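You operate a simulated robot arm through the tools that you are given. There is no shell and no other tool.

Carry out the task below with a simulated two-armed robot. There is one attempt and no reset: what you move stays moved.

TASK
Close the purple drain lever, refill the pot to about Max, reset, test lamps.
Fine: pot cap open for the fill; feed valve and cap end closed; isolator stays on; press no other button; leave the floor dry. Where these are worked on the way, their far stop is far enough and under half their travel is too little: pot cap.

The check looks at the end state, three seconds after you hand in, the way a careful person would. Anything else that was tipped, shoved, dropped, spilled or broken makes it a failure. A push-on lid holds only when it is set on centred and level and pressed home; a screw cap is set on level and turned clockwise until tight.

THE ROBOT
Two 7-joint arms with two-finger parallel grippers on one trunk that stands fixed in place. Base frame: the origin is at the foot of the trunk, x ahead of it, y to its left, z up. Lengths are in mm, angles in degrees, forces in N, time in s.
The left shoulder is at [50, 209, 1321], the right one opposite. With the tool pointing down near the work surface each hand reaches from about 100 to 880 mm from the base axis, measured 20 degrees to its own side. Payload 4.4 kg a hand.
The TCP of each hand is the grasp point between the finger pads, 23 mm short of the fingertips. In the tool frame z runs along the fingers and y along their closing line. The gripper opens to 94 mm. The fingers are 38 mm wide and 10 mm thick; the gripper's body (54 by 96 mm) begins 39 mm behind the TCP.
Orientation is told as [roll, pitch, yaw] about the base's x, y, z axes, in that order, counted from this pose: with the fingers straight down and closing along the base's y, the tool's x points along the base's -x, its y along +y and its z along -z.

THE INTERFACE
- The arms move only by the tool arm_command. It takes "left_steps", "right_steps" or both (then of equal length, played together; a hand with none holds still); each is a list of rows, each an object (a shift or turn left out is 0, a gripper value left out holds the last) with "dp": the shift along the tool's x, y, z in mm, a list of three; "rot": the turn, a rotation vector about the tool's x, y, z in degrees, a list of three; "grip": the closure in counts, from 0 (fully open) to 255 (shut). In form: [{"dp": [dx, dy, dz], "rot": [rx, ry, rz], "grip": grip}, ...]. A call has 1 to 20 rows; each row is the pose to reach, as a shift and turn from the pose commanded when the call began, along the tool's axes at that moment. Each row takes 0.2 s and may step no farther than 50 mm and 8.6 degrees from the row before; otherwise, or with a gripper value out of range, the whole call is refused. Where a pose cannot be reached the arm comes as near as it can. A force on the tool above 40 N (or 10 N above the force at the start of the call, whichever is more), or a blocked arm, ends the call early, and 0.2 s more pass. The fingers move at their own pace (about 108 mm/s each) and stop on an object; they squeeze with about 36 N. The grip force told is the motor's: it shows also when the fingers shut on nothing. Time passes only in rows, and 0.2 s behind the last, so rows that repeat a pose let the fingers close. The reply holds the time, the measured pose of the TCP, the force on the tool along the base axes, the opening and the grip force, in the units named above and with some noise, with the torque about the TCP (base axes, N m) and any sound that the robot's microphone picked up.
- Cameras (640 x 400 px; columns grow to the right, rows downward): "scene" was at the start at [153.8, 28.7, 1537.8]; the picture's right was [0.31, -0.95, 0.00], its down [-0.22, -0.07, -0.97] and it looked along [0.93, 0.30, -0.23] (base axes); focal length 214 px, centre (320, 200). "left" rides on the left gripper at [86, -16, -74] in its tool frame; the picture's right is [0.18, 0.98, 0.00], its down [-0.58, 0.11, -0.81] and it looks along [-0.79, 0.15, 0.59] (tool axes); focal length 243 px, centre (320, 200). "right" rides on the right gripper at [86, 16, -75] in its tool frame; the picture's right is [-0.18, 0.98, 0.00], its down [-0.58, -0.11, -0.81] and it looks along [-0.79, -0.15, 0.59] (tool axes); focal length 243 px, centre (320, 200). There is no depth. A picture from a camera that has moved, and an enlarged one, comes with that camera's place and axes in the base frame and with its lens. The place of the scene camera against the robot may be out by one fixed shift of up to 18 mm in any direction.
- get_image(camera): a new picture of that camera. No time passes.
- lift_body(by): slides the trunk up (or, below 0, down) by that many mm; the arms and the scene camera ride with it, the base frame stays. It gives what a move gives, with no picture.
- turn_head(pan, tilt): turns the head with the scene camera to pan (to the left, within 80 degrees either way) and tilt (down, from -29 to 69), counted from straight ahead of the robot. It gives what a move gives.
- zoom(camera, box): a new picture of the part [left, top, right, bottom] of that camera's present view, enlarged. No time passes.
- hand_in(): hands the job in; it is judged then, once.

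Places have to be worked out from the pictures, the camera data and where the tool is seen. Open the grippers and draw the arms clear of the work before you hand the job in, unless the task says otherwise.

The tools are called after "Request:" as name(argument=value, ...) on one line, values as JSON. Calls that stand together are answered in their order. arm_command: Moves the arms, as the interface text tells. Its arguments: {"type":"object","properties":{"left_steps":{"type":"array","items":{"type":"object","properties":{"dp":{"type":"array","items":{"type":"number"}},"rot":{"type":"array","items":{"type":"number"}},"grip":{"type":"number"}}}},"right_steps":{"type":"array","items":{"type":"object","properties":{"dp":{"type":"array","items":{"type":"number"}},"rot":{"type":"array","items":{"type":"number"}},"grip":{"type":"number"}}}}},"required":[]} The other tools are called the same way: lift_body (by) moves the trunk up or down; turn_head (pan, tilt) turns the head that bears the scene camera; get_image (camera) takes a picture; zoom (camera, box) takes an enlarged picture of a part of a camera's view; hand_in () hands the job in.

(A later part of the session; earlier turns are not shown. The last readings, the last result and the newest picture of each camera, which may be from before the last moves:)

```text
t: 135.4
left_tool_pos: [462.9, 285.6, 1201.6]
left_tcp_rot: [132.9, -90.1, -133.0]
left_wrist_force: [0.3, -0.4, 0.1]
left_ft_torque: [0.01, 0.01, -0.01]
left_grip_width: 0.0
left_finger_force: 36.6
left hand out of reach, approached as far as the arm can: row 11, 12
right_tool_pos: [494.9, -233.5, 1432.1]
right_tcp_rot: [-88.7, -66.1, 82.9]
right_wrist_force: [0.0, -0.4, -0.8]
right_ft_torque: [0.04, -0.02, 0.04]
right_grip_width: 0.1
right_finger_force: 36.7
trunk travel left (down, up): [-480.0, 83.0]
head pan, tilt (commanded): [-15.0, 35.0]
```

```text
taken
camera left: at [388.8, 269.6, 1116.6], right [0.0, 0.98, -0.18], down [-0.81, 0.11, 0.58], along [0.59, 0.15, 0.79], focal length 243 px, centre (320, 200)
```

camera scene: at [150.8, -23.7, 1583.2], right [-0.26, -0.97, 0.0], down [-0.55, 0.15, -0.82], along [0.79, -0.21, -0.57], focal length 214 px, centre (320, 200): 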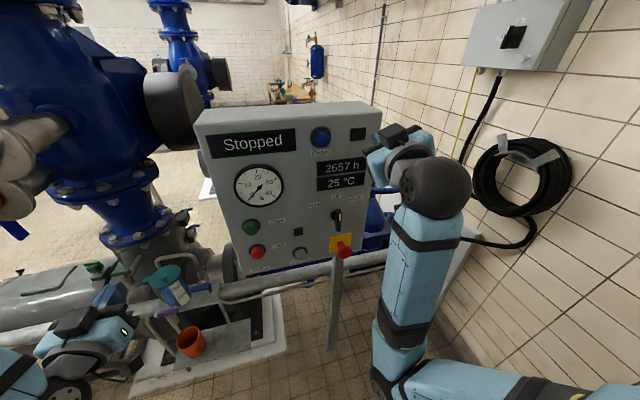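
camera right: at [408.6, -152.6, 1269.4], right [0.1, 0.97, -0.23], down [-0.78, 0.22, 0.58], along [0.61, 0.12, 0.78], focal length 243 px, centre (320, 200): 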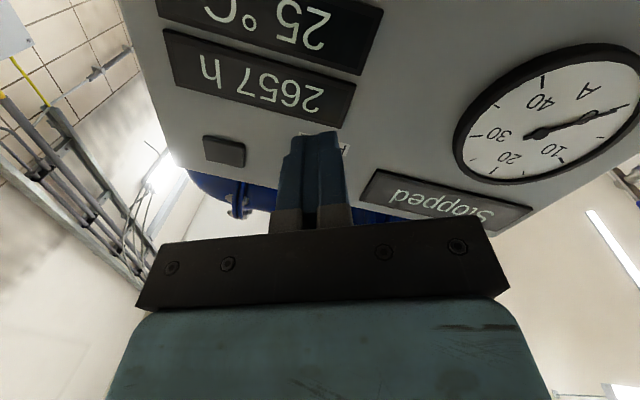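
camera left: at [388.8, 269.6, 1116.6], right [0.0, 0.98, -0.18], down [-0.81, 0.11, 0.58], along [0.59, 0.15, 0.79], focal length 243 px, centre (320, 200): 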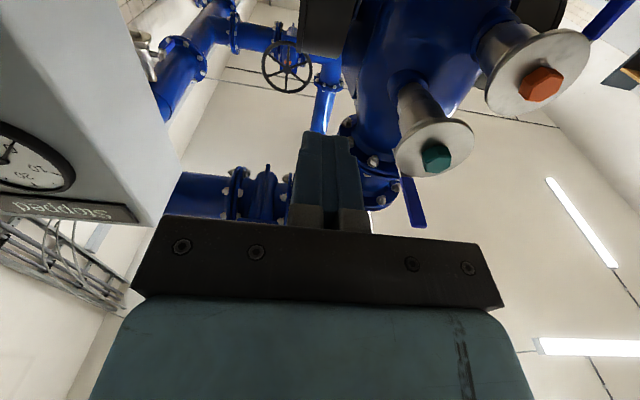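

The level-hand posture needs the shoulder nearer the target height. With the right hand parked right of the buttons, I lower the trunk by 200 mm and watch for any contact.

Request:
lift_body(by=-100)

Request:
zoom(camera="scene", box=[190, 60, 460, 285])

```text
t: 136.7
left_tool_pos: [462.6, 286.1, 1103.7]
left_tcp_rot: [38.0, -90.0, -38.1]
left_wrist_force: [-0.4, 0.3, -0.7]
left_ft_torque: [0.03, 0.01, -0.01]
left_grip_width: 0.0
left_finger_force: 36.3
right_tool_pos: [493.2, -232.2, 1332.1]
right_tcp_rot: [-88.7, -66.1, 83.0]
right_wrist_force: [0.0, -0.1, 0.9]
right_ft_torque: [-0.02, 0.01, -0.01]
right_grip_width: 0.2
right_finger_force: 35.8
trunk travel left (down, up): [-380.0, 183.0]
head pan, tilt (commanded): [-15.0, 35.0]
```

```text
1.78 times, centred on (325, 172) of scene
camera zoom: at [149.7, -22.8, 1483.4], right [-0.26, -0.97, 0.0], down [-0.55, 0.15, -0.82], along [0.79, -0.21, -0.57], focal length 381 px, centre (311, 249)
```

zoom: 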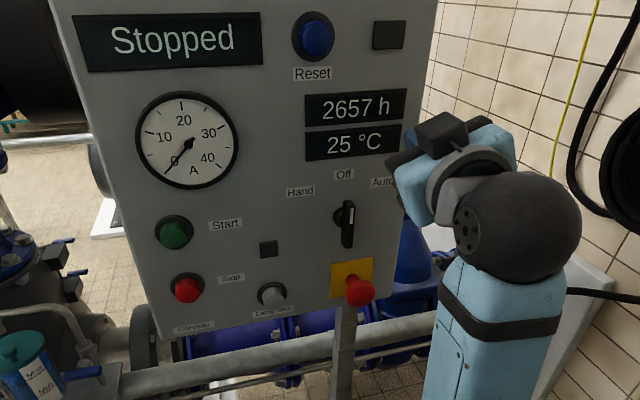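

All clear. I lower 80 mm more.

Request:
lift_body(by=-80)

Request:
get_image(camera="scene")

```text
t: 137.9
left_tool_pos: [464.4, 285.0, 1023.3]
left_tcp_rot: [44.7, -89.9, -44.9]
left_wrist_force: [-0.3, -0.5, -0.2]
left_ft_torque: [0.0, 0.01, 0.01]
left_grip_width: 0.0
left_finger_force: 36.1
right_tool_pos: [495.3, -231.8, 1251.8]
right_tcp_rot: [-88.7, -66.2, 83.0]
right_wrist_force: [0.2, 0.0, -0.6]
right_ft_torque: [-0.03, -0.02, 0.01]
right_grip_width: 0.1
right_finger_force: 35.6
trunk travel left (down, up): [-300.0, 263.0]
head pan, tilt (commanded): [-15.0, 35.0]
```

```text
taken
camera scene: at [149.8, -22.9, 1403.4], right [-0.26, -0.97, 0.0], down [-0.55, 0.15, -0.82], along [0.79, -0.21, -0.57], focal length 214 px, centre (320, 200)
```

scene: 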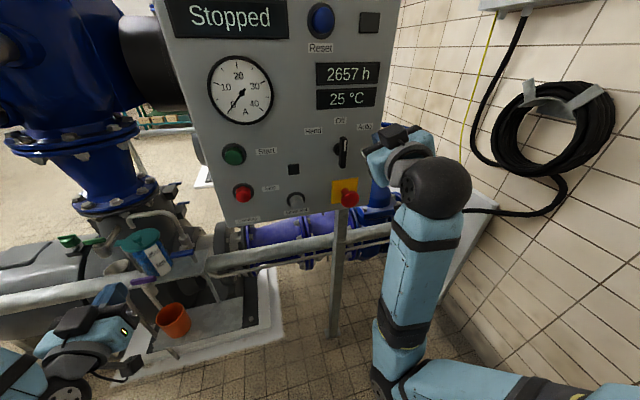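

Now I slide the left hand right and up toward the Lamp test button, yawing it so the forearm stays to the left.

Request:
arm_command(left_steps=[{"dp": [-10, -15, -3], "rot": [2.5, 0, 0]}, {"dp": [-20, -35, -7], "rot": [5, 0, 0]}, {"dp": [-30, -55, -10], "rot": [7.5, 0, 0]}, {"dp": [-40, -75, -14], "rot": [10, 0, 0]}, {"dp": [-50, -95, -17], "rot": [12.5, 0, 0]}, {"dp": [-60, -115, -20], "rot": [15, 0, 0]}, {"dp": [-70, -135, -24], "rot": [17.5, 0, 0]}, {"dp": [-80, -155, -27], "rot": [20, 0, 0]}])

Request:
get_image(camera="scene")

Request:
get_image(camera="left")

```text
t: 139.7
left_tool_pos: [457.5, 138.4, 1109.3]
left_tcp_rot: [14.4, -89.9, -34.5]
left_wrist_force: [0.8, -0.1, 0.4]
left_ft_torque: [-0.06, -0.03, 0.0]
left_grip_width: 0.0
left_finger_force: 36.5
left hand out of reach, approached as far as the arm can: row 4, 5, 6, 7, 8
right_tool_pos: [494.7, -232.9, 1252.6]
right_tcp_rot: [-88.6, -66.1, 83.1]
right_wrist_force: [-0.6, 1.1, 0.1]
right_ft_torque: [0.03, 0.01, 0.0]
right_grip_width: 0.2
right_finger_force: 36.1
trunk travel left (down, up): [-300.0, 263.0]
head pan, tilt (commanded): [-15.0, 35.0]
```

```text
taken
camera scene: at [150.0, -23.0, 1403.3], right [-0.26, -0.97, 0.0], down [-0.55, 0.15, -0.82], along [0.79, -0.21, -0.57], focal length 214 px, centre (320, 200)
```

scene: 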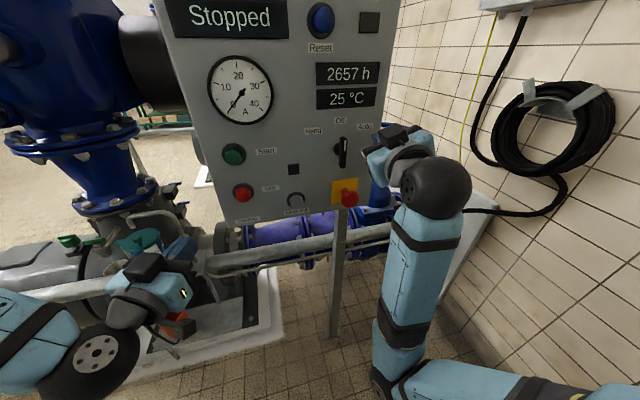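

```text
taken
camera left: at [381.8, 149.5, 1022.6], right [0.34, 0.92, -0.18], down [-0.72, 0.38, 0.58], along [0.61, -0.07, 0.79], focal length 243 px, centre (320, 200)
```

left: 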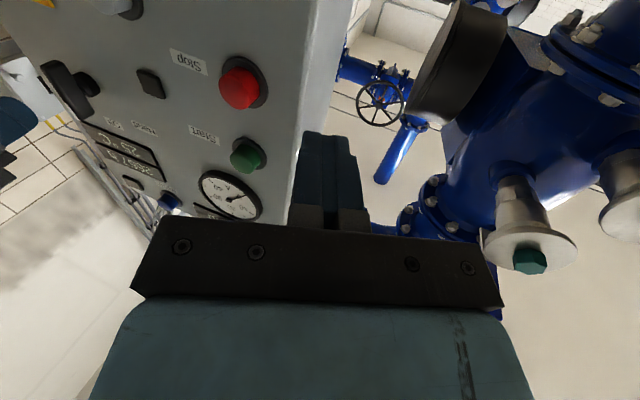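

The left hand follows. I continue to the right at a safe distance in front of the panel, to line up with the Lamp test button.

Request:
arm_command(left_steps=[{"dp": [0, -18.6, 7.3], "rot": [1, 0, 0]}, {"dp": [0, -37.3, 14.6], "rot": [2, 0, 0]}, {"dp": [0, -55.9, 21.9], "rot": [3, 0, 0]}, {"dp": [0, -74.5, 29.2], "rot": [4, 0, 0]}, {"dp": [0, -93.2, 36.5], "rot": [5, 0, 0]}, {"dp": [0, -111.8, 43.9], "rot": [6, 0, 0]}, {"dp": [0, -130.4, 51.2], "rot": [7, 0, 0]}, {"dp": [0, -149, 58.5], "rot": [8, 0, 0]}, {"dp": [0, -167.7, 65.8], "rot": [9, 0, 0]}, {"dp": [0, -186.3, 73.1], "rot": [10, 0, 0]}])

Request:
get_image(camera="scene")

Request:
get_image(camera="left")

```text
t: 141.9
left_tool_pos: [476.3, 65.6, 1175.0]
left_tcp_rot: [-2.9, -90.0, -27.3]
left_wrist_force: [0.3, 0.0, 0.0]
left_ft_torque: [-0.03, -0.01, 0.01]
left_grip_width: 0.0
left_finger_force: 36.3
left hand out of reach, approached as far as the arm can: row 1, 2, 3, 4, 5, 6, 7, 8, 9, 10
right_tool_pos: [494.1, -233.8, 1251.6]
right_tcp_rot: [-88.8, -66.1, 83.0]
right_wrist_force: [0.1, -0.2, 0.1]
right_ft_torque: [0.02, -0.02, -0.01]
right_grip_width: 0.0
right_finger_force: 36.2
trunk travel left (down, up): [-300.0, 263.0]
head pan, tilt (commanded): [-15.0, 35.0]
```

```text
taken
camera scene: at [150.0, -22.8, 1403.3], right [-0.26, -0.97, 0.0], down [-0.55, 0.15, -0.82], along [0.79, -0.21, -0.57], focal length 214 px, centre (320, 200)
```

scene: 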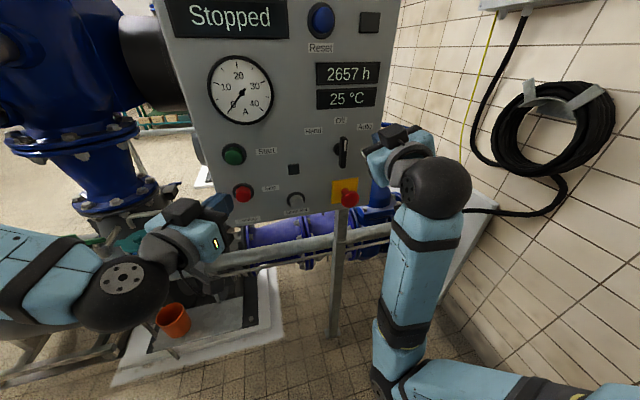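

```text
taken
camera left: at [403.6, 88.8, 1089.7], right [0.49, 0.85, -0.18], down [-0.64, 0.5, 0.58], along [0.59, -0.17, 0.79], focal length 243 px, centre (320, 200)
```

left: 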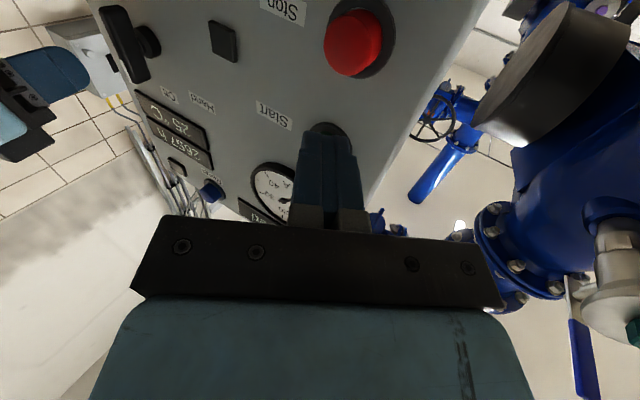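

The left arm cannot reach across at this height. I bring it back to the left, and will instead press with the right hand tilted down from above.

Request:
arm_command(left_steps=[{"dp": [0, 28, -17.9], "rot": [-3, 0, 0]}, {"dp": [0, 56, -35.7], "rot": [-6, 0, 0]}, {"dp": [0, 84, -53.6], "rot": [-9, 0, 0]}, {"dp": [0, 112, -71.5], "rot": [-12, 0, 0]}, {"dp": [0, 140, -89.4], "rot": [-15, 0, 0]}, {"dp": [0, 168, -107], "rot": [-18, 0, 0]}, {"dp": [0, 196, -125], "rot": [-21, 0, 0]}, {"dp": [0, 224, -143], "rot": [-24, 0, 0]}, {"dp": [0, 252, -161], "rot": [-27, 0, 0]}, {"dp": [0, 280.6, -178.7], "rot": [-30, 0, 0]}])

Request:
get_image(camera="scene")

```text
t: 144.1
left_tool_pos: [473.0, 407.9, 1167.7]
left_tcp_rot: [82.2, -90.0, -82.3]
left_wrist_force: [0.0, 0.0, 0.2]
left_ft_torque: [0.0, 0.03, 0.01]
left_grip_width: 0.1
left_finger_force: 36.4
left hand out of reach, approached as far as the arm can: row 3, 4, 5, 6, 7, 8, 9, 10
right_tool_pos: [493.9, -232.1, 1253.0]
right_tcp_rot: [-88.8, -66.1, 82.9]
right_wrist_force: [-0.3, 1.1, 0.2]
right_ft_torque: [0.02, 0.02, -0.01]
right_grip_width: 0.0
right_finger_force: 36.0
trunk travel left (down, up): [-300.0, 263.0]
head pan, tilt (commanded): [-15.0, 35.0]
```

```text
taken
camera scene: at [149.4, -22.2, 1403.5], right [-0.26, -0.97, 0.0], down [-0.55, 0.15, -0.82], along [0.79, -0.21, -0.57], focal length 214 px, centre (320, 200)
```

scene: 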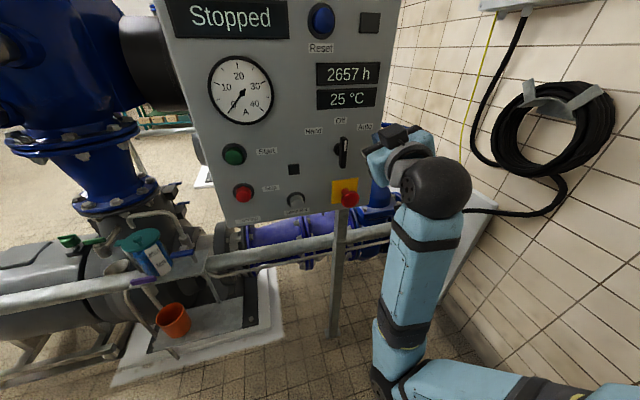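

The left arm is clear. Now I slowly pitch the right hand down while raising it a little, so its wrist rises above the elbow.

Request:
arm_command(right_steps=[{"dp": [-3.4, -1.6, -1.3], "rot": [-1, 3, 1.2]}, {"dp": [-6.7, -3.3, -2.5], "rot": [-2, 5.9, 2.5]}, {"dp": [-10.1, -4.9, -3.8], "rot": [-3, 8.9, 3.7]}, {"dp": [-13.5, -6.5, -5.1], "rot": [-4, 11.9, 4.9]}, {"dp": [-16.8, -8.2, -6.4], "rot": [-4.9, 14.8, 6.2]}, {"dp": [-20.2, -9.8, -7.6], "rot": [-5.9, 17.8, 7.4]}, {"dp": [-23.6, -11.4, -8.9], "rot": [-6.9, 20.8, 8.6]}, {"dp": [-27, -13, -10.2], "rot": [-7.9, 23.8, 9.9]}])

Request:
get_image(camera="scene")

```text
t: 145.9
left_tool_pos: [473.4, 406.0, 1168.5]
left_tcp_rot: [41.1, -89.9, -41.3]
left_wrist_force: [-0.2, -0.1, -0.3]
left_ft_torque: [0.0, 0.0, 0.01]
left_grip_width: 0.1
left_finger_force: 36.6
right_tool_pos: [487.1, -245.2, 1279.5]
right_tcp_rot: [-31.2, -59.9, 25.5]
right_wrist_force: [0.3, -0.4, 0.6]
right_ft_torque: [0.01, -0.01, 0.02]
right_grip_width: 0.0
right_finger_force: 35.7
trunk travel left (down, up): [-300.0, 263.0]
head pan, tilt (commanded): [-15.0, 35.0]
```

```text
taken
camera scene: at [150.3, -23.3, 1403.2], right [-0.26, -0.97, 0.0], down [-0.55, 0.15, -0.82], along [0.79, -0.21, -0.57], focal length 214 px, centre (320, 200)
```

scene: 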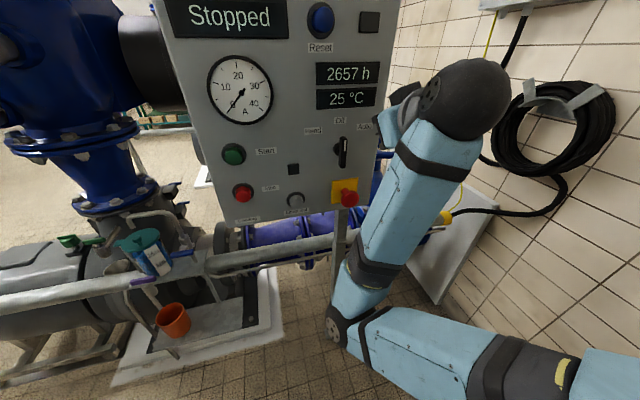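

That works; the hand pitches down and the elbow opens. I continue to a 35° tilt with roll and yaw zeroed, pulling back slightly.

Request:
arm_command(right_steps=[{"dp": [-0.4, -0.6, -3.5], "rot": [-1.2, 2.8, 1]}, {"dp": [-0.7, -1.3, -7.1], "rot": [-2.3, 5.6, 2]}, {"dp": [-1.1, -1.9, -10.6], "rot": [-3.5, 8.5, 3]}, {"dp": [-1.5, -2.5, -14.1], "rot": [-4.6, 11.3, 4]}, {"dp": [-1.9, -3.2, -17.7], "rot": [-5.8, 14.1, 5]}, {"dp": [-2.2, -3.8, -21.2], "rot": [-6.9, 16.9, 6.1]}, {"dp": [-2.6, -4.4, -24.7], "rot": [-8.1, 19.7, 7.1]}, {"dp": [-3, -5, -28.2], "rot": [-9.2, 22.6, 8.1]}, {"dp": [-3.3, -5.7, -31.8], "rot": [-10.4, 25.4, 9.1]}, {"dp": [-3.7, -6.3, -35.3], "rot": [-11.5, 28.2, 10.1]}])

Request:
get_image(camera="scene")

Request:
get_image(camera="right")

```text
t: 147.0
left_tool_pos: [471.3, 407.3, 1168.5]
left_tcp_rot: [97.9, -89.9, -97.9]
left_wrist_force: [1.5, 0.1, -0.4]
left_ft_torque: [0.0, -0.04, 0.04]
left_grip_width: 0.1
left_finger_force: 36.3
right_tool_pos: [535.6, -253.9, 1238.6]
right_tcp_rot: [-16.4, -53.2, 11.9]
right_wrist_force: [-33.6, 1.1, 7.3]
right_ft_torque: [-0.37, -0.27, 0.13]
right_grip_width: 0.2
right_finger_force: 35.5
right hand out of reach, approached as far as the arm can: row 1, 2, 3, 4, 5
trunk travel left (down, up): [-300.0, 263.0]
head pan, tilt (commanded): [-15.0, 35.0]
stopped in row 5 (right hand): the force on the tool passed its limit at 54 N (the readings are from after the stop); the commanded pose is now the measured one
```

```text
taken
camera scene: at [148.8, -22.9, 1403.5], right [-0.26, -0.97, 0.0], down [-0.55, 0.15, -0.82], along [0.79, -0.21, -0.57], focal length 214 px, centre (320, 200)
```

scene: 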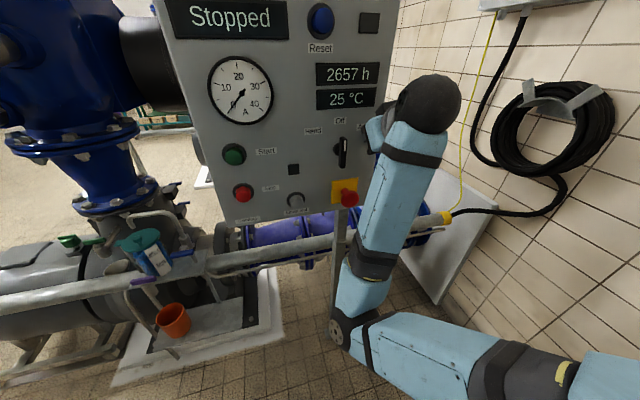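

```text
taken
camera right: at [424.8, -240.1, 1209.5], right [0.13, 0.99, -0.02], down [-0.32, 0.06, 0.95], along [0.94, -0.12, 0.32], focal length 243 px, centre (320, 200)
```

right: 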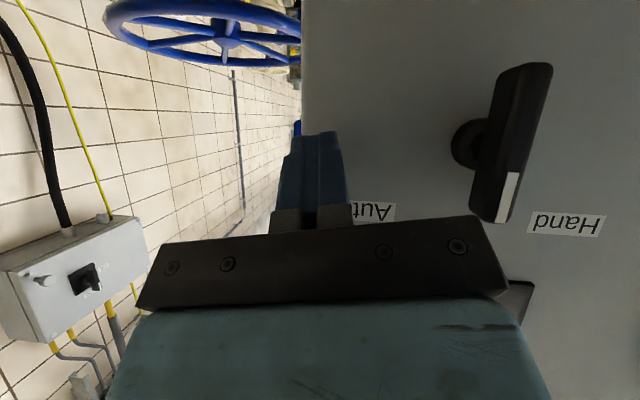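

The solver pushed the hand forward instead and it touched the bare panel face near the "Auto" label; no click was heard. I back off gently with the orientation held.

Request:
arm_command(right_steps=[{"dp": [2.4, -0.6, -7.5]}, {"dp": [4.8, -1.2, -15]}, {"dp": [7.2, -1.8, -22.5]}, {"dp": [9.6, -2.4, -30]}])

Request:
zoom(camera="scene", box=[150, 0, 460, 230])

Request:
get_image(camera="right")

```text
t: 148.0
left_tool_pos: [473.5, 407.0, 1167.5]
left_tcp_rot: [53.3, -89.9, -53.5]
left_wrist_force: [-0.3, -0.6, -1.2]
left_ft_torque: [-0.01, -0.02, 0.0]
left_grip_width: 0.1
left_finger_force: 36.2
right_tool_pos: [520.6, -270.9, 1239.7]
right_tcp_rot: [-20.3, -53.0, 12.8]
right_wrist_force: [0.1, -0.2, 0.2]
right_ft_torque: [-0.02, 0.0, -0.01]
right_grip_width: 0.0
right_finger_force: 36.4
right hand out of reach, approached as far as the arm can: row 3, 4
trunk travel left (down, up): [-300.0, 263.0]
head pan, tilt (commanded): [-15.0, 35.0]
```

```text
1.74 times, centred on (305, 115) of scene
camera zoom: at [149.8, -22.8, 1403.4], right [-0.26, -0.97, 0.0], down [-0.55, 0.15, -0.82], along [0.79, -0.21, -0.57], focal length 373 px, centre (346, 348)
```

zoom: 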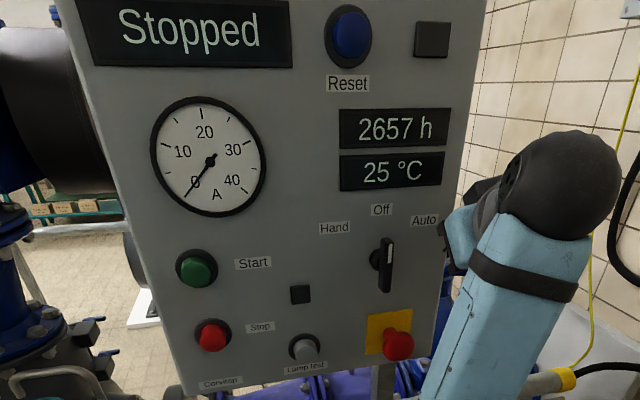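

```text
taken
camera right: at [410.7, -254.7, 1209.3], right [0.17, 0.98, -0.06], down [-0.32, 0.11, 0.94], along [0.93, -0.14, 0.33], focal length 243 px, centre (320, 200)
```

right: 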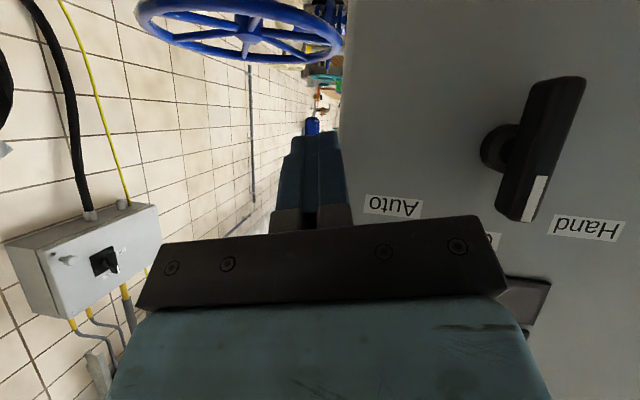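

Contact released; panel unchanged. I now raise the right hand slowly along the free space right of the panel to unfold the arm.

Request:
arm_command(right_steps=[{"dp": [-15.8, -5.7, -11]}, {"dp": [-31.5, -11.4, -22]}, {"dp": [-47.3, -17, -33]}, {"dp": [-63, -22.7, -44]}, {"dp": [-78.8, -28.4, -55]}, {"dp": [-94.6, -34, -66]}, {"dp": [-110.3, -39.7, -77]}, {"dp": [-126, -45.4, -88]}, {"dp": [-141.8, -51, -99]}, {"dp": [-157.6, -56.8, -110]}])

Request:
get_image(camera="scene")

```text
t: 148.6
left_tool_pos: [472.0, 406.1, 1167.2]
left_tcp_rot: [73.2, -89.9, -73.4]
left_wrist_force: [-0.1, 0.6, -0.6]
left_ft_torque: [-0.03, -0.04, -0.02]
left_grip_width: 0.0
left_finger_force: 36.0
right_tool_pos: [534.5, -272.0, 1250.2]
right_tcp_rot: [-19.1, -51.8, 12.2]
right_wrist_force: [-10.4, 0.1, 1.6]
right_ft_torque: [0.01, -0.06, 0.08]
right_grip_width: 0.0
right_finger_force: 36.6
right hand out of reach, approached as far as the arm can: row 1, 2
trunk travel left (down, up): [-300.0, 263.0]
head pan, tilt (commanded): [-15.0, 35.0]
stopped in row 2 (right hand): the force on the tool passed its limit at 73 N (the readings are from after the stop); the commanded pose is now the measured one
```

```text
taken
camera scene: at [149.5, -22.6, 1403.6], right [-0.26, -0.97, 0.0], down [-0.55, 0.15, -0.82], along [0.79, -0.21, -0.57], focal length 214 px, centre (320, 200)
```

scene: 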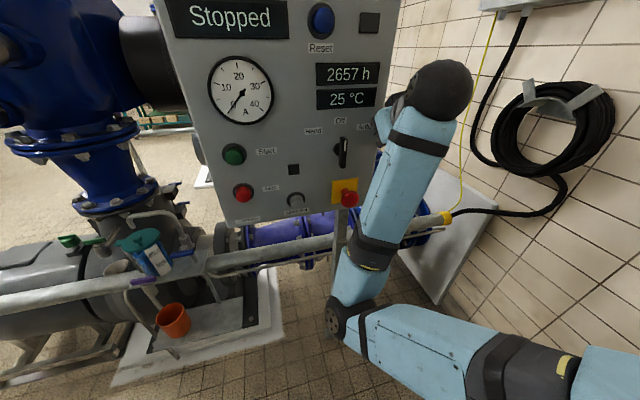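

Lower wrist pitch is at its limit in this elbow-low branch, so I should pitch the hand back up instead. I move right, clear of the panel edge, while levelling the hand.

Request:
arm_command(right_steps=[{"dp": [2, -10, -2], "rot": [0, -4, 0]}, {"dp": [4, -20, -2], "rot": [0, -8, 0]}, {"dp": [6, -30, -2], "rot": [0, -12, 0]}, {"dp": [8, -40, -2], "rot": [0, -16, 0]}, {"dp": [10, -50, -1], "rot": [0, -20, 0]}, {"dp": [12.5, -59, 0], "rot": [0, -24, 0]}])

Request:
get_image(camera="scene")

Request:
get_image(camera="right")

```text
t: 150.0
left_tool_pos: [474.2, 405.7, 1168.0]
left_tcp_rot: [61.1, -89.9, -61.3]
left_wrist_force: [0.7, -0.1, -0.3]
left_ft_torque: [0.02, 0.02, -0.02]
left_grip_width: 0.0
left_finger_force: 36.0
right_tool_pos: [526.5, -332.9, 1251.8]
right_tcp_rot: [-42.6, -73.0, 38.7]
right_wrist_force: [-0.1, -0.4, 0.0]
right_ft_torque: [0.0, 0.01, -0.01]
right_grip_width: 0.0
right_finger_force: 35.9
trunk travel left (down, up): [-300.0, 263.0]
head pan, tilt (commanded): [-15.0, 35.0]
```

```text
taken
camera scene: at [150.0, -23.2, 1403.4], right [-0.26, -0.97, 0.0], down [-0.55, 0.15, -0.82], along [0.79, -0.21, -0.57], focal length 214 px, centre (320, 200)
```

scene: 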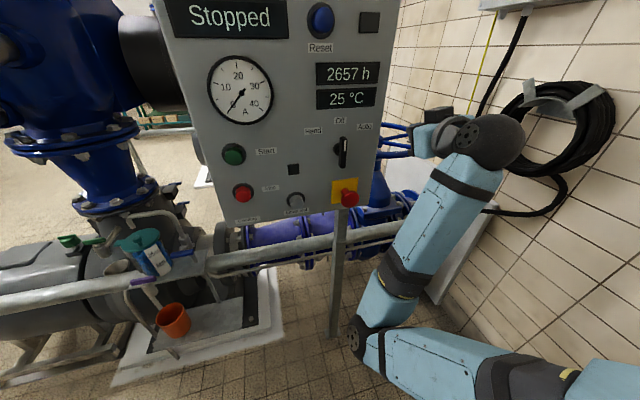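

```text
taken
camera right: at [435.1, -326.2, 1182.5], right [0.09, 1.0, -0.02], down [-0.65, 0.07, 0.75], along [0.75, -0.05, 0.66], focal length 243 px, centre (320, 200)
```

right: 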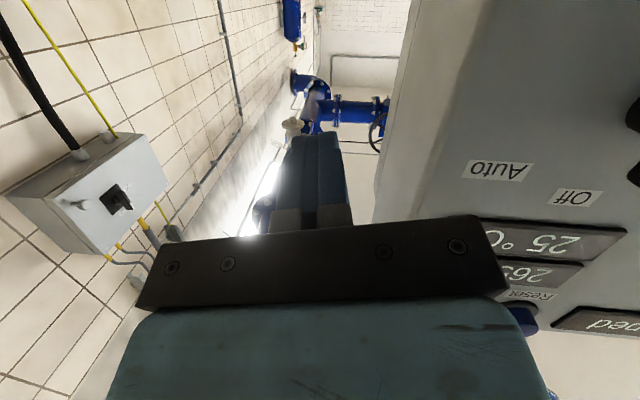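

Clear of the panel now. I level the hand fully and raise it to about z 1377, staying right of the panel.

Request:
arm_command(right_steps=[{"dp": [-12.1, -3.4, -1.1], "rot": [-0.4, -1.3, 1.1]}, {"dp": [-24.2, -6.8, -2.3], "rot": [-0.8, -2.6, 2.2]}, {"dp": [-36.3, -10.1, -3.4], "rot": [-1.2, -3.9, 3.3]}, {"dp": [-48.4, -13.5, -4.6], "rot": [-1.6, -5.2, 4.4]}, {"dp": [-60.5, -16.9, -5.7], "rot": [-2, -6.5, 5.6]}, {"dp": [-72.7, -20.3, -6.8], "rot": [-2.3, -7.7, 6.7]}, {"dp": [-84.8, -23.7, -8], "rot": [-2.7, -9, 7.8]}, {"dp": [-96.9, -27, -9.1], "rot": [-3.1, -10.3, 8.9]}, {"dp": [-109, -30.4, -10.3], "rot": [-3.5, -11.6, 10]}, {"dp": [-121.1, -33.8, -11.4], "rot": [-3.9, -12.9, 11.1]}])

Request:
get_image(camera="scene")

```text
t: 152.2
left_tool_pos: [473.6, 406.6, 1167.5]
left_tcp_rot: [51.4, -89.8, -51.5]
left_wrist_force: [0.1, 0.4, 0.8]
left_ft_torque: [0.01, -0.03, 0.01]
left_grip_width: 0.1
left_finger_force: 35.4
right_tool_pos: [542.3, -342.3, 1375.2]
right_tcp_rot: [-17.8, -89.8, 17.6]
right_wrist_force: [0.3, -1.3, 0.1]
right_ft_torque: [0.0, -0.04, -0.02]
right_grip_width: 0.1
right_finger_force: 36.0
trunk travel left (down, up): [-300.0, 263.0]
head pan, tilt (commanded): [-15.0, 35.0]
```

```text
taken
camera scene: at [150.1, -22.8, 1403.3], right [-0.26, -0.97, 0.0], down [-0.55, 0.15, -0.82], along [0.79, -0.21, -0.57], focal length 214 px, centre (320, 200)
```

scene: 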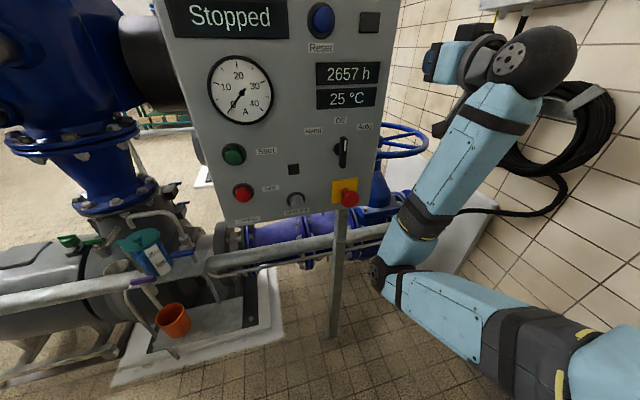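

The hand is level and well tracked at (542, −342, 1375). I retract to x≈490 and then slide left in front of the panel, below Reset, to y≈−77.

Request:
arm_command(right_steps=[{"dp": [0, 0, -13]}, {"dp": [0, 0, -26]}, {"dp": [0, 0, -39]}, {"dp": [0, 0, -52]}, {"dp": [0, 15, -52]}, {"dp": [0, 30, -52]}, {"dp": [0, 45, -52]}, {"dp": [0, 60, -52]}, {"dp": [0, 75, -52]}])

Request:
get_image(camera="scene")

```text
t: 154.2
left_tool_pos: [473.5, 406.8, 1167.5]
left_tcp_rot: [39.9, -89.9, -40.1]
left_wrist_force: [-0.2, -0.5, 0.8]
left_ft_torque: [0.01, 0.0, 0.01]
left_grip_width: 0.0
left_finger_force: 36.4
right_tool_pos: [488.0, -264.5, 1376.0]
right_tcp_rot: [-38.6, -89.8, 38.5]
right_wrist_force: [-0.6, -0.4, 1.2]
right_ft_torque: [-0.01, -0.01, -0.03]
right_grip_width: 0.0
right_finger_force: 36.2
trunk travel left (down, up): [-300.0, 263.0]
head pan, tilt (commanded): [-15.0, 35.0]
```

```text
taken
camera scene: at [150.0, -22.5, 1403.3], right [-0.26, -0.97, 0.0], down [-0.55, 0.15, -0.82], along [0.79, -0.21, -0.57], focal length 214 px, centre (320, 200)
```

scene: 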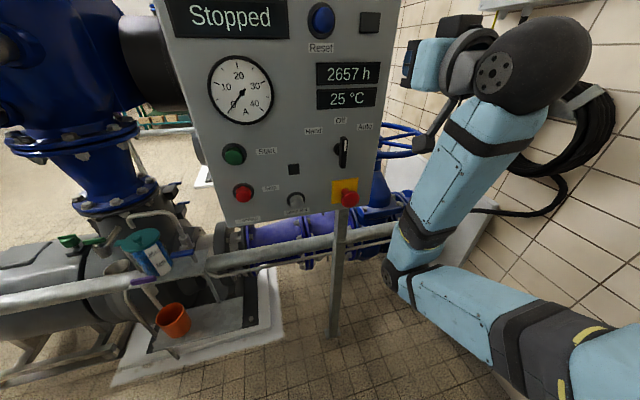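

Tracked precisely. I continue sliding left to y≈−77.

Request:
arm_command(right_steps=[{"dp": [0, 14.5, 0]}, {"dp": [0, 29, 0]}, {"dp": [0, 43.5, 0]}, {"dp": [0, 58, 0]}, {"dp": [0, 72.5, 0]}, {"dp": [0, 87, 0]}, {"dp": [0, 101.5, 0]}, {"dp": [0, 116, 0]}, {"dp": [0, 130.5, 0]}, {"dp": [0, 145, 0]}, {"dp": [0, 159.5, 0]}, {"dp": [0, 174, 0]}, {"dp": [0, 188, 0]}])

Request:
get_image(camera="scene")

Request:
get_image(camera="right")

```text
t: 157.0
left_tool_pos: [473.3, 407.3, 1169.1]
left_tcp_rot: [38.2, -89.8, -38.4]
left_wrist_force: [0.2, 0.8, 0.3]
left_ft_torque: [0.0, -0.01, 0.01]
left_grip_width: 0.0
left_finger_force: 35.5
right_tool_pos: [489.3, -77.0, 1377.3]
right_tcp_rot: [-44.2, -89.8, 44.1]
right_wrist_force: [0.0, 0.9, -0.2]
right_ft_torque: [-0.01, 0.01, 0.0]
right_grip_width: 0.0
right_finger_force: 35.6
trunk travel left (down, up): [-300.0, 263.0]
head pan, tilt (commanded): [-15.0, 35.0]
```

```text
taken
camera scene: at [149.9, -22.3, 1403.4], right [-0.26, -0.97, 0.0], down [-0.55, 0.15, -0.82], along [0.79, -0.21, -0.57], focal length 214 px, centre (320, 200)
```

scene: 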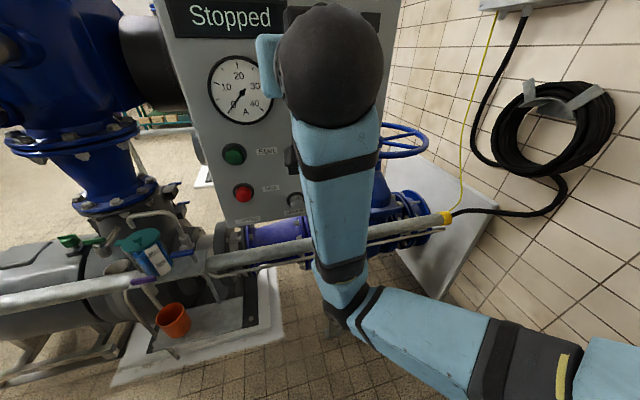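

```text
taken
camera right: at [414.5, -60.8, 1291.7], right [0.0, 0.98, 0.18], down [-0.81, -0.11, 0.58], along [0.59, -0.15, 0.79], focal length 243 px, centre (320, 200)
```

right: 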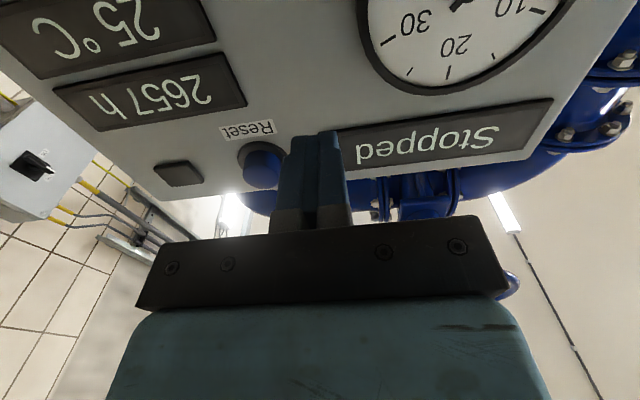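

The right hand is in good posture at (489, −77, 1377). Before lowering the trunk I look down to check that the elbow has free room below.

Request:
turn_head(pan=-10, tilt=69)

Request:
get_image(camera="scene")

```text
t: 157.9
left_tool_pos: [473.1, 406.3, 1169.1]
left_tcp_rot: [49.7, -89.9, -49.9]
left_wrist_force: [0.2, 0.1, -0.1]
left_ft_torque: [0.04, -0.01, -0.01]
left_grip_width: 0.1
left_finger_force: 35.9
right_tool_pos: [489.9, -76.9, 1375.8]
right_tcp_rot: [-30.4, -89.8, 30.2]
right_wrist_force: [0.6, 0.1, -0.2]
right_ft_torque: [0.01, 0.02, 0.0]
right_grip_width: 0.0
right_finger_force: 35.5
trunk travel left (down, up): [-300.0, 263.0]
head pan, tilt (commanded): [-10.0, 68.8]
```

```text
taken
camera scene: at [120.2, -9.8, 1359.7], right [-0.17, -0.98, 0.0], down [-0.92, 0.16, -0.36], along [0.36, -0.06, -0.93], focal length 214 px, centre (320, 200)
```

scene: 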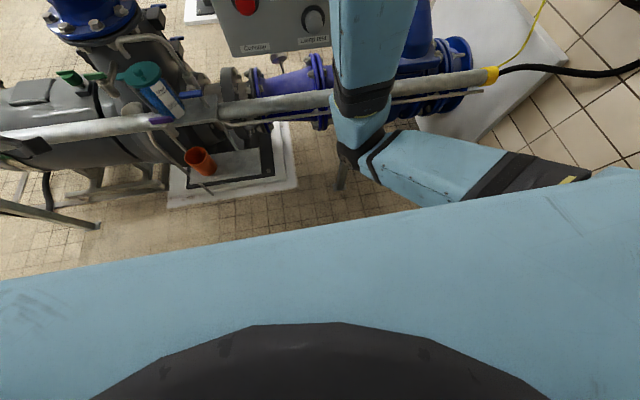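

The elbow has free room. I lower the trunk in steps, watching the readings.

Request:
lift_body(by=-100)

Request:
turn_head(pan=-15, tilt=25)

Request:
get_image(camera="scene")

Request:
get_image(camera="right")

```text
t: 159.3
left_tool_pos: [473.6, 406.6, 1067.5]
left_tcp_rot: [62.9, -90.0, -63.2]
left_wrist_force: [0.1, -0.2, 0.7]
left_ft_torque: [-0.04, 0.02, 0.02]
left_grip_width: 0.0
left_finger_force: 36.1
right_tool_pos: [490.4, -76.5, 1277.4]
right_tcp_rot: [-30.7, -89.8, 30.6]
right_wrist_force: [-0.1, -0.1, 0.2]
right_ft_torque: [-0.01, 0.01, -0.01]
right_grip_width: 0.0
right_finger_force: 35.5
trunk travel left (down, up): [-200.0, 363.0]
head pan, tilt (commanded): [-10.0, 68.8]
```

```text
t: 160.4
left_tool_pos: [473.1, 405.5, 1068.7]
left_tcp_rot: [49.7, -89.9, -49.7]
left_wrist_force: [-1.2, -0.6, -0.5]
left_ft_torque: [0.0, 0.0, 0.01]
left_grip_width: 0.0
left_finger_force: 36.0
right_tool_pos: [488.5, -77.9, 1276.8]
right_tcp_rot: [-31.3, -89.8, 31.2]
right_wrist_force: [0.0, 0.0, -0.2]
right_ft_torque: [0.0, -0.01, 0.0]
right_grip_width: 0.0
right_finger_force: 36.0
trunk travel left (down, up): [-200.0, 363.0]
head pan, tilt (commanded): [-15.0, 25.0]
```

```text
taken
camera scene: at [154.0, -23.9, 1319.0], right [-0.26, -0.97, 0.0], down [-0.41, 0.11, -0.91], along [0.88, -0.23, -0.42], focal length 214 px, centre (320, 200)
```

scene: 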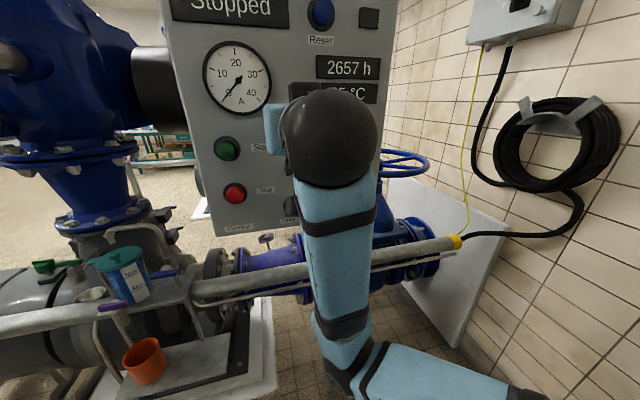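

```text
taken
camera right: at [414.8, -61.5, 1191.6], right [0.0, 0.98, 0.18], down [-0.8, -0.11, 0.58], along [0.59, -0.15, 0.79], focal length 243 px, centre (320, 200)
```

right: 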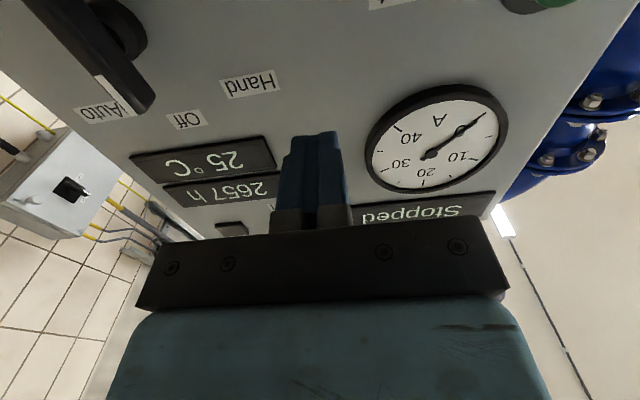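

All fine. I lower another 100 mm.

Request:
lift_body(by=-100)

Request:
get_image(camera="scene")

Request:
get_image(camera="right")

```text
t: 161.7
left_tool_pos: [473.5, 405.9, 968.1]
left_tcp_rot: [62.8, -89.9, -63.0]
left_wrist_force: [0.2, 0.7, 0.2]
left_ft_torque: [0.0, -0.01, 0.0]
left_grip_width: 0.0
left_finger_force: 36.0
right_tool_pos: [489.4, -77.0, 1176.8]
right_tcp_rot: [-30.8, -89.8, 30.6]
right_wrist_force: [0.3, 0.3, -0.5]
right_ft_torque: [-0.04, 0.0, 0.0]
right_grip_width: 0.0
right_finger_force: 36.4
trunk travel left (down, up): [-100.0, 463.0]
head pan, tilt (commanded): [-15.0, 25.0]
```

```text
taken
camera scene: at [153.8, -24.0, 1219.2], right [-0.26, -0.97, 0.0], down [-0.41, 0.11, -0.91], along [0.88, -0.23, -0.42], focal length 214 px, centre (320, 200)
```

scene: 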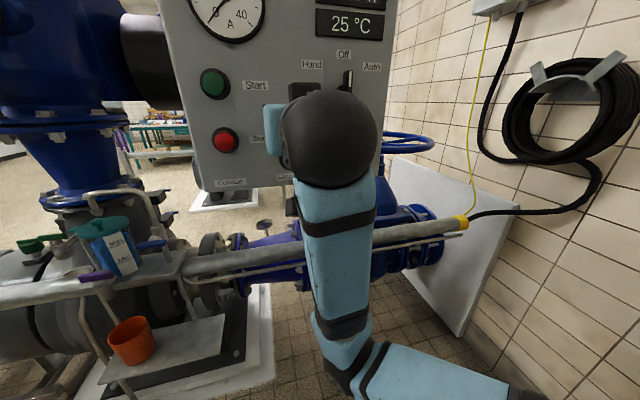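

```text
taken
camera right: at [414.6, -61.6, 1091.7], right [0.0, 0.98, 0.18], down [-0.81, -0.11, 0.58], along [0.59, -0.15, 0.79], focal length 243 px, centre (320, 200)
```

right: 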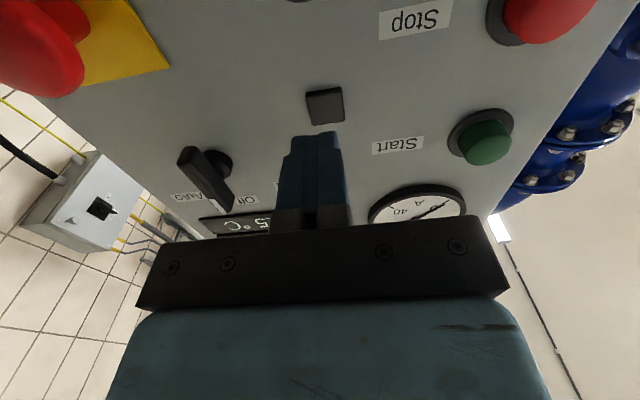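

Good. The last 72 mm bring the hand to the height of the Lamp test button.

Request:
lift_body(by=-72)

Request:
get_image(camera="right")

Request:
zoom(camera="right", box=[240, 60, 400, 160])

```text
t: 162.8
left_tool_pos: [473.6, 407.1, 896.1]
left_tcp_rot: [63.9, -89.9, -64.1]
left_wrist_force: [-0.5, 0.1, -0.2]
left_ft_torque: [0.01, 0.03, 0.03]
left_grip_width: 0.0
left_finger_force: 35.9
right_tool_pos: [488.4, -76.3, 1105.8]
right_tcp_rot: [-30.5, -89.8, 30.5]
right_wrist_force: [-1.4, -0.3, -0.7]
right_ft_torque: [-0.01, -0.03, -0.01]
right_grip_width: 0.0
right_finger_force: 36.1
trunk travel left (down, up): [-28.0, 535.0]
head pan, tilt (commanded): [-15.0, 25.0]
```

```text
taken
camera right: at [414.6, -61.6, 1019.7], right [0.0, 0.98, 0.18], down [-0.81, -0.11, 0.58], along [0.59, -0.15, 0.79], focal length 243 px, centre (320, 200)
```

right: 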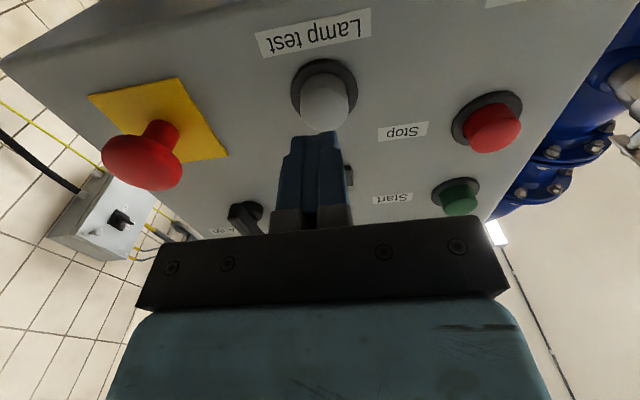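

```text
4.00 times, centred on (320, 110) of right
camera zoom: at [414.6, -61.6, 1019.7], right [0.0, 0.98, 0.18], down [-0.81, -0.11, 0.58], along [0.59, -0.15, 0.79], focal length 970 px, centre (320, 560)
```

zoom: 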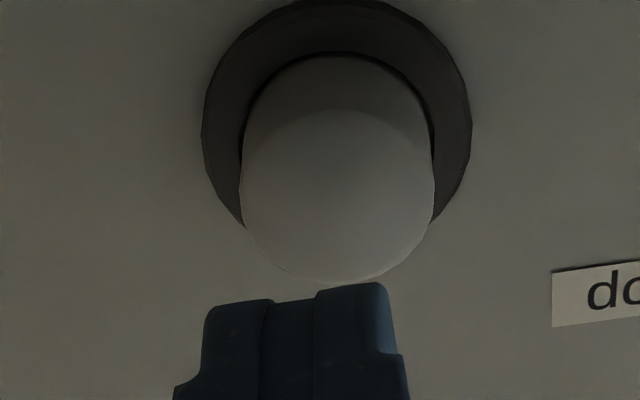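

Lamp test axis is at about (y −74.5, z 1102). I align and press slowly.

Request:
arm_command(right_steps=[{"dp": [3.5, 3, 0]}, {"dp": [3.5, 3, 10]}, {"dp": [3.5, 3, 20]}, {"dp": [3.5, 3, 26]}, {"dp": [3.5, 3, 28]}, {"dp": [3.5, 3, 30]}])

Request:
zoom(camera="right", box=[240, 60, 400, 160])

```text
t: 164.2
left_tool_pos: [472.6, 407.4, 895.7]
left_tcp_rot: [51.0, -89.9, -51.0]
left_wrist_force: [0.9, 0.2, 0.1]
left_ft_torque: [0.02, -0.04, 0.03]
left_grip_width: 0.1
left_finger_force: 35.2
right_tool_pos: [520.9, -76.9, 1101.3]
right_tcp_rot: [-87.9, -89.5, 87.6]
right_wrist_force: [0.0, 0.9, -0.5]
right_ft_torque: [0.01, 0.0, -0.01]
right_grip_width: 0.0
right_finger_force: 36.1
trunk travel left (down, up): [-28.0, 535.0]
head pan, tilt (commanded): [-15.0, 25.0]
```

```text
4.00 times, centred on (320, 110) of right
camera zoom: at [446.8, -61.1, 1015.2], right [0.01, 0.98, 0.18], down [-0.81, -0.1, 0.58], along [0.59, -0.15, 0.79], focal length 970 px, centre (320, 560)
```

zoom: 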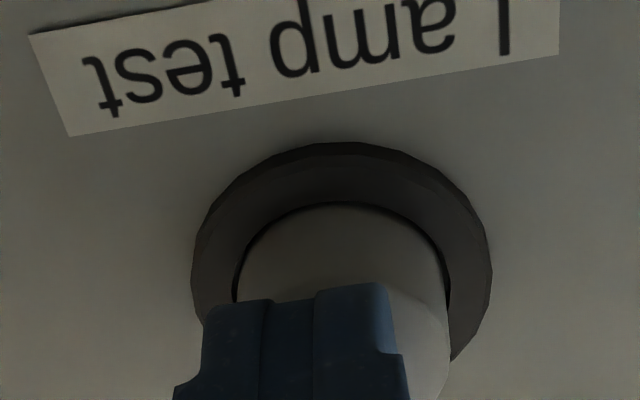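

No contact force yet; the fingers are about 5 mm to the −y side. I shift and press on in small steps.

Request:
arm_command(right_steps=[{"dp": [0, 5, -2]}, {"dp": [0, 5, 0]}, {"dp": [0, 5, 2]}, {"dp": [0, 5, 4]}, {"dp": [0, 5, 5.5]}, {"dp": [0, 5, 7]}, {"dp": [0, 5, 8.5]}, {"dp": [0, 5, 10]}])

Request:
get_image(camera="scene")

Request:
zoom(camera="right", box=[240, 60, 400, 160])

```text
t: 166.0
left_tool_pos: [472.2, 406.9, 897.7]
left_tcp_rot: [86.3, -89.9, -86.3]
left_wrist_force: [0.1, -0.3, 0.4]
left_ft_torque: [-0.01, 0.02, 0.01]
left_grip_width: 0.0
left_finger_force: 36.6
right_tool_pos: [534.4, -79.6, 1099.3]
right_tcp_rot: [-97.1, -88.3, 95.1]
right_wrist_force: [-5.2, -0.8, 3.3]
right_ft_torque: [0.03, -0.11, -0.01]
right_grip_width: 0.1
right_finger_force: 35.8
trunk travel left (down, up): [-28.0, 535.0]
head pan, tilt (commanded): [-15.0, 25.0]
heard: click
```

```text
taken
camera scene: at [153.3, -23.9, 1147.2], right [-0.26, -0.97, 0.0], down [-0.41, 0.11, -0.91], along [0.88, -0.23, -0.42], focal length 214 px, centre (320, 200)
```

scene: 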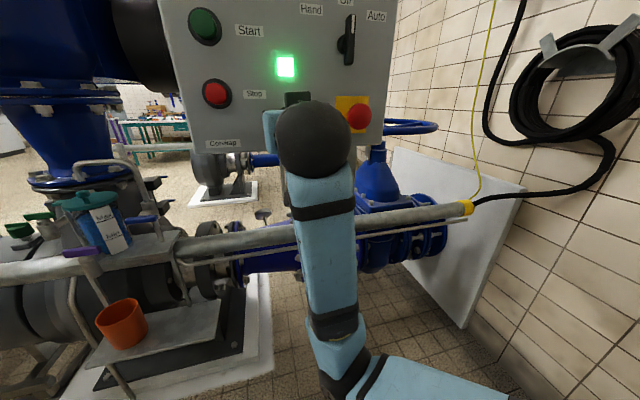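

```text
4.00 times, centred on (320, 110) of right
camera zoom: at [460.5, -63.9, 1012.1], right [0.03, 0.99, 0.15], down [-0.81, -0.07, 0.58], along [0.58, -0.14, 0.8], focal length 970 px, centre (320, 560)
```

zoom: 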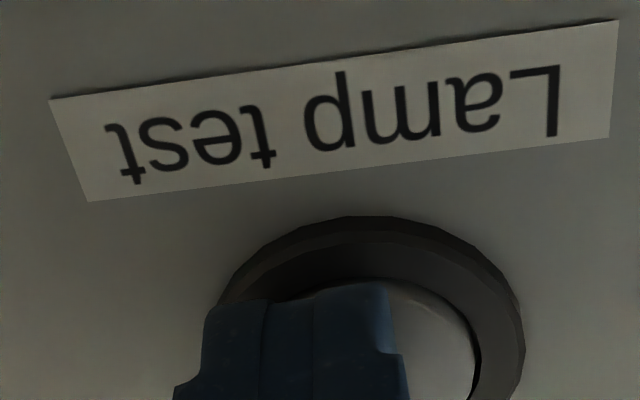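

A click, and the green lamp lights: the lamp test works. While held, I glance up to see the amber lamp too.

Request:
turn_head(pan=-15, tilt=-10)

Request:
get_image(camera="scene")

```text
t: 167.0
left_tool_pos: [474.0, 406.0, 896.2]
left_tcp_rot: [60.6, -89.9, -60.9]
left_wrist_force: [-0.1, -0.2, -0.9]
left_ft_torque: [-0.01, -0.01, -0.03]
left_grip_width: 0.0
left_finger_force: 35.7
right_tool_pos: [534.2, -80.0, 1099.2]
right_tcp_rot: [-96.1, -88.3, 94.2]
right_wrist_force: [-4.5, 0.5, -2.3]
right_ft_torque: [0.04, 0.03, 0.04]
right_grip_width: 0.0
right_finger_force: 36.0
trunk travel left (down, up): [-28.0, 535.0]
head pan, tilt (commanded): [-15.0, -10.0]
```

```text
taken
camera scene: at [146.1, -21.8, 1202.7], right [-0.26, -0.97, 0.0], down [0.17, -0.04, -0.98], along [0.95, -0.25, 0.17], focal length 214 px, centre (320, 200)
```

scene: 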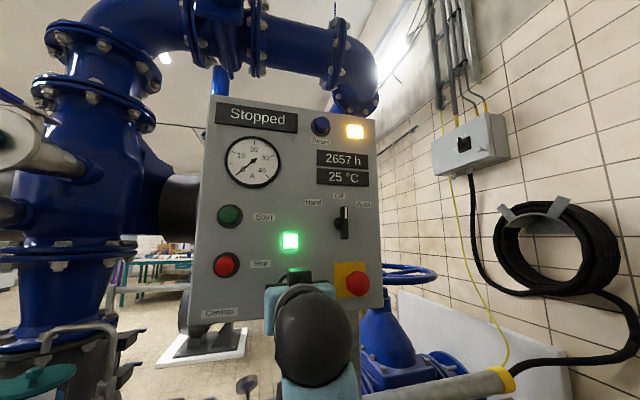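

Both lamps light under test. I release the button by backing straight off slowly.

Request:
arm_command(right_steps=[{"dp": [0, 0, -8]}, {"dp": [0, 0, -16]}, {"dp": [0, 0, -24]}, {"dp": [0, 0, -32]}, {"dp": [0, 0, -40]}, {"dp": [0, 0, -46]}])

Request:
get_image(camera="scene")

Request:
get_image(camera="right")

```text
t: 168.4
left_tool_pos: [473.5, 406.4, 896.2]
left_tcp_rot: [50.8, -89.9, -51.0]
left_wrist_force: [-0.2, 0.0, 0.2]
left_ft_torque: [-0.02, -0.03, 0.02]
left_grip_width: 0.0
left_finger_force: 35.8
right_tool_pos: [487.1, -76.8, 1106.0]
right_tcp_rot: [-123.0, -88.4, 121.2]
right_wrist_force: [-0.1, -0.3, -0.1]
right_ft_torque: [-0.02, 0.0, -0.02]
right_grip_width: 0.1
right_finger_force: 36.2
trunk travel left (down, up): [-28.0, 535.0]
head pan, tilt (commanded): [-15.0, -10.0]
```

```text
taken
camera scene: at [146.4, -21.9, 1202.7], right [-0.26, -0.97, 0.0], down [0.17, -0.04, -0.98], along [0.95, -0.25, 0.17], focal length 214 px, centre (320, 200)
```

scene: 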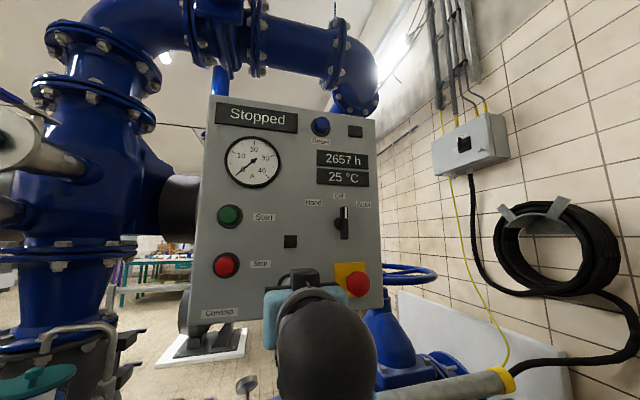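

```text
taken
camera right: at [413.8, -62.0, 1018.2], right [0.03, 0.99, 0.16], down [-0.82, -0.07, 0.57], along [0.57, -0.15, 0.81], focal length 243 px, centre (320, 200)
```

right: 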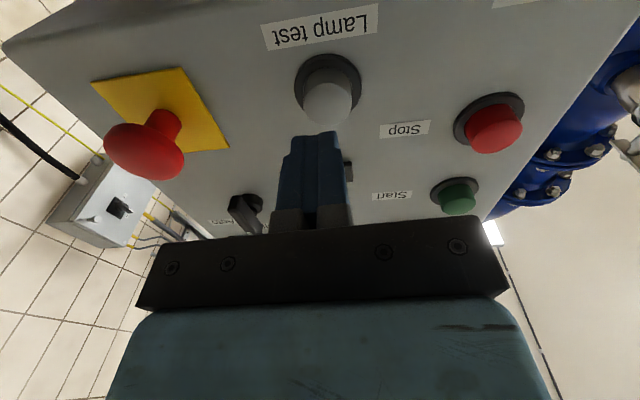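

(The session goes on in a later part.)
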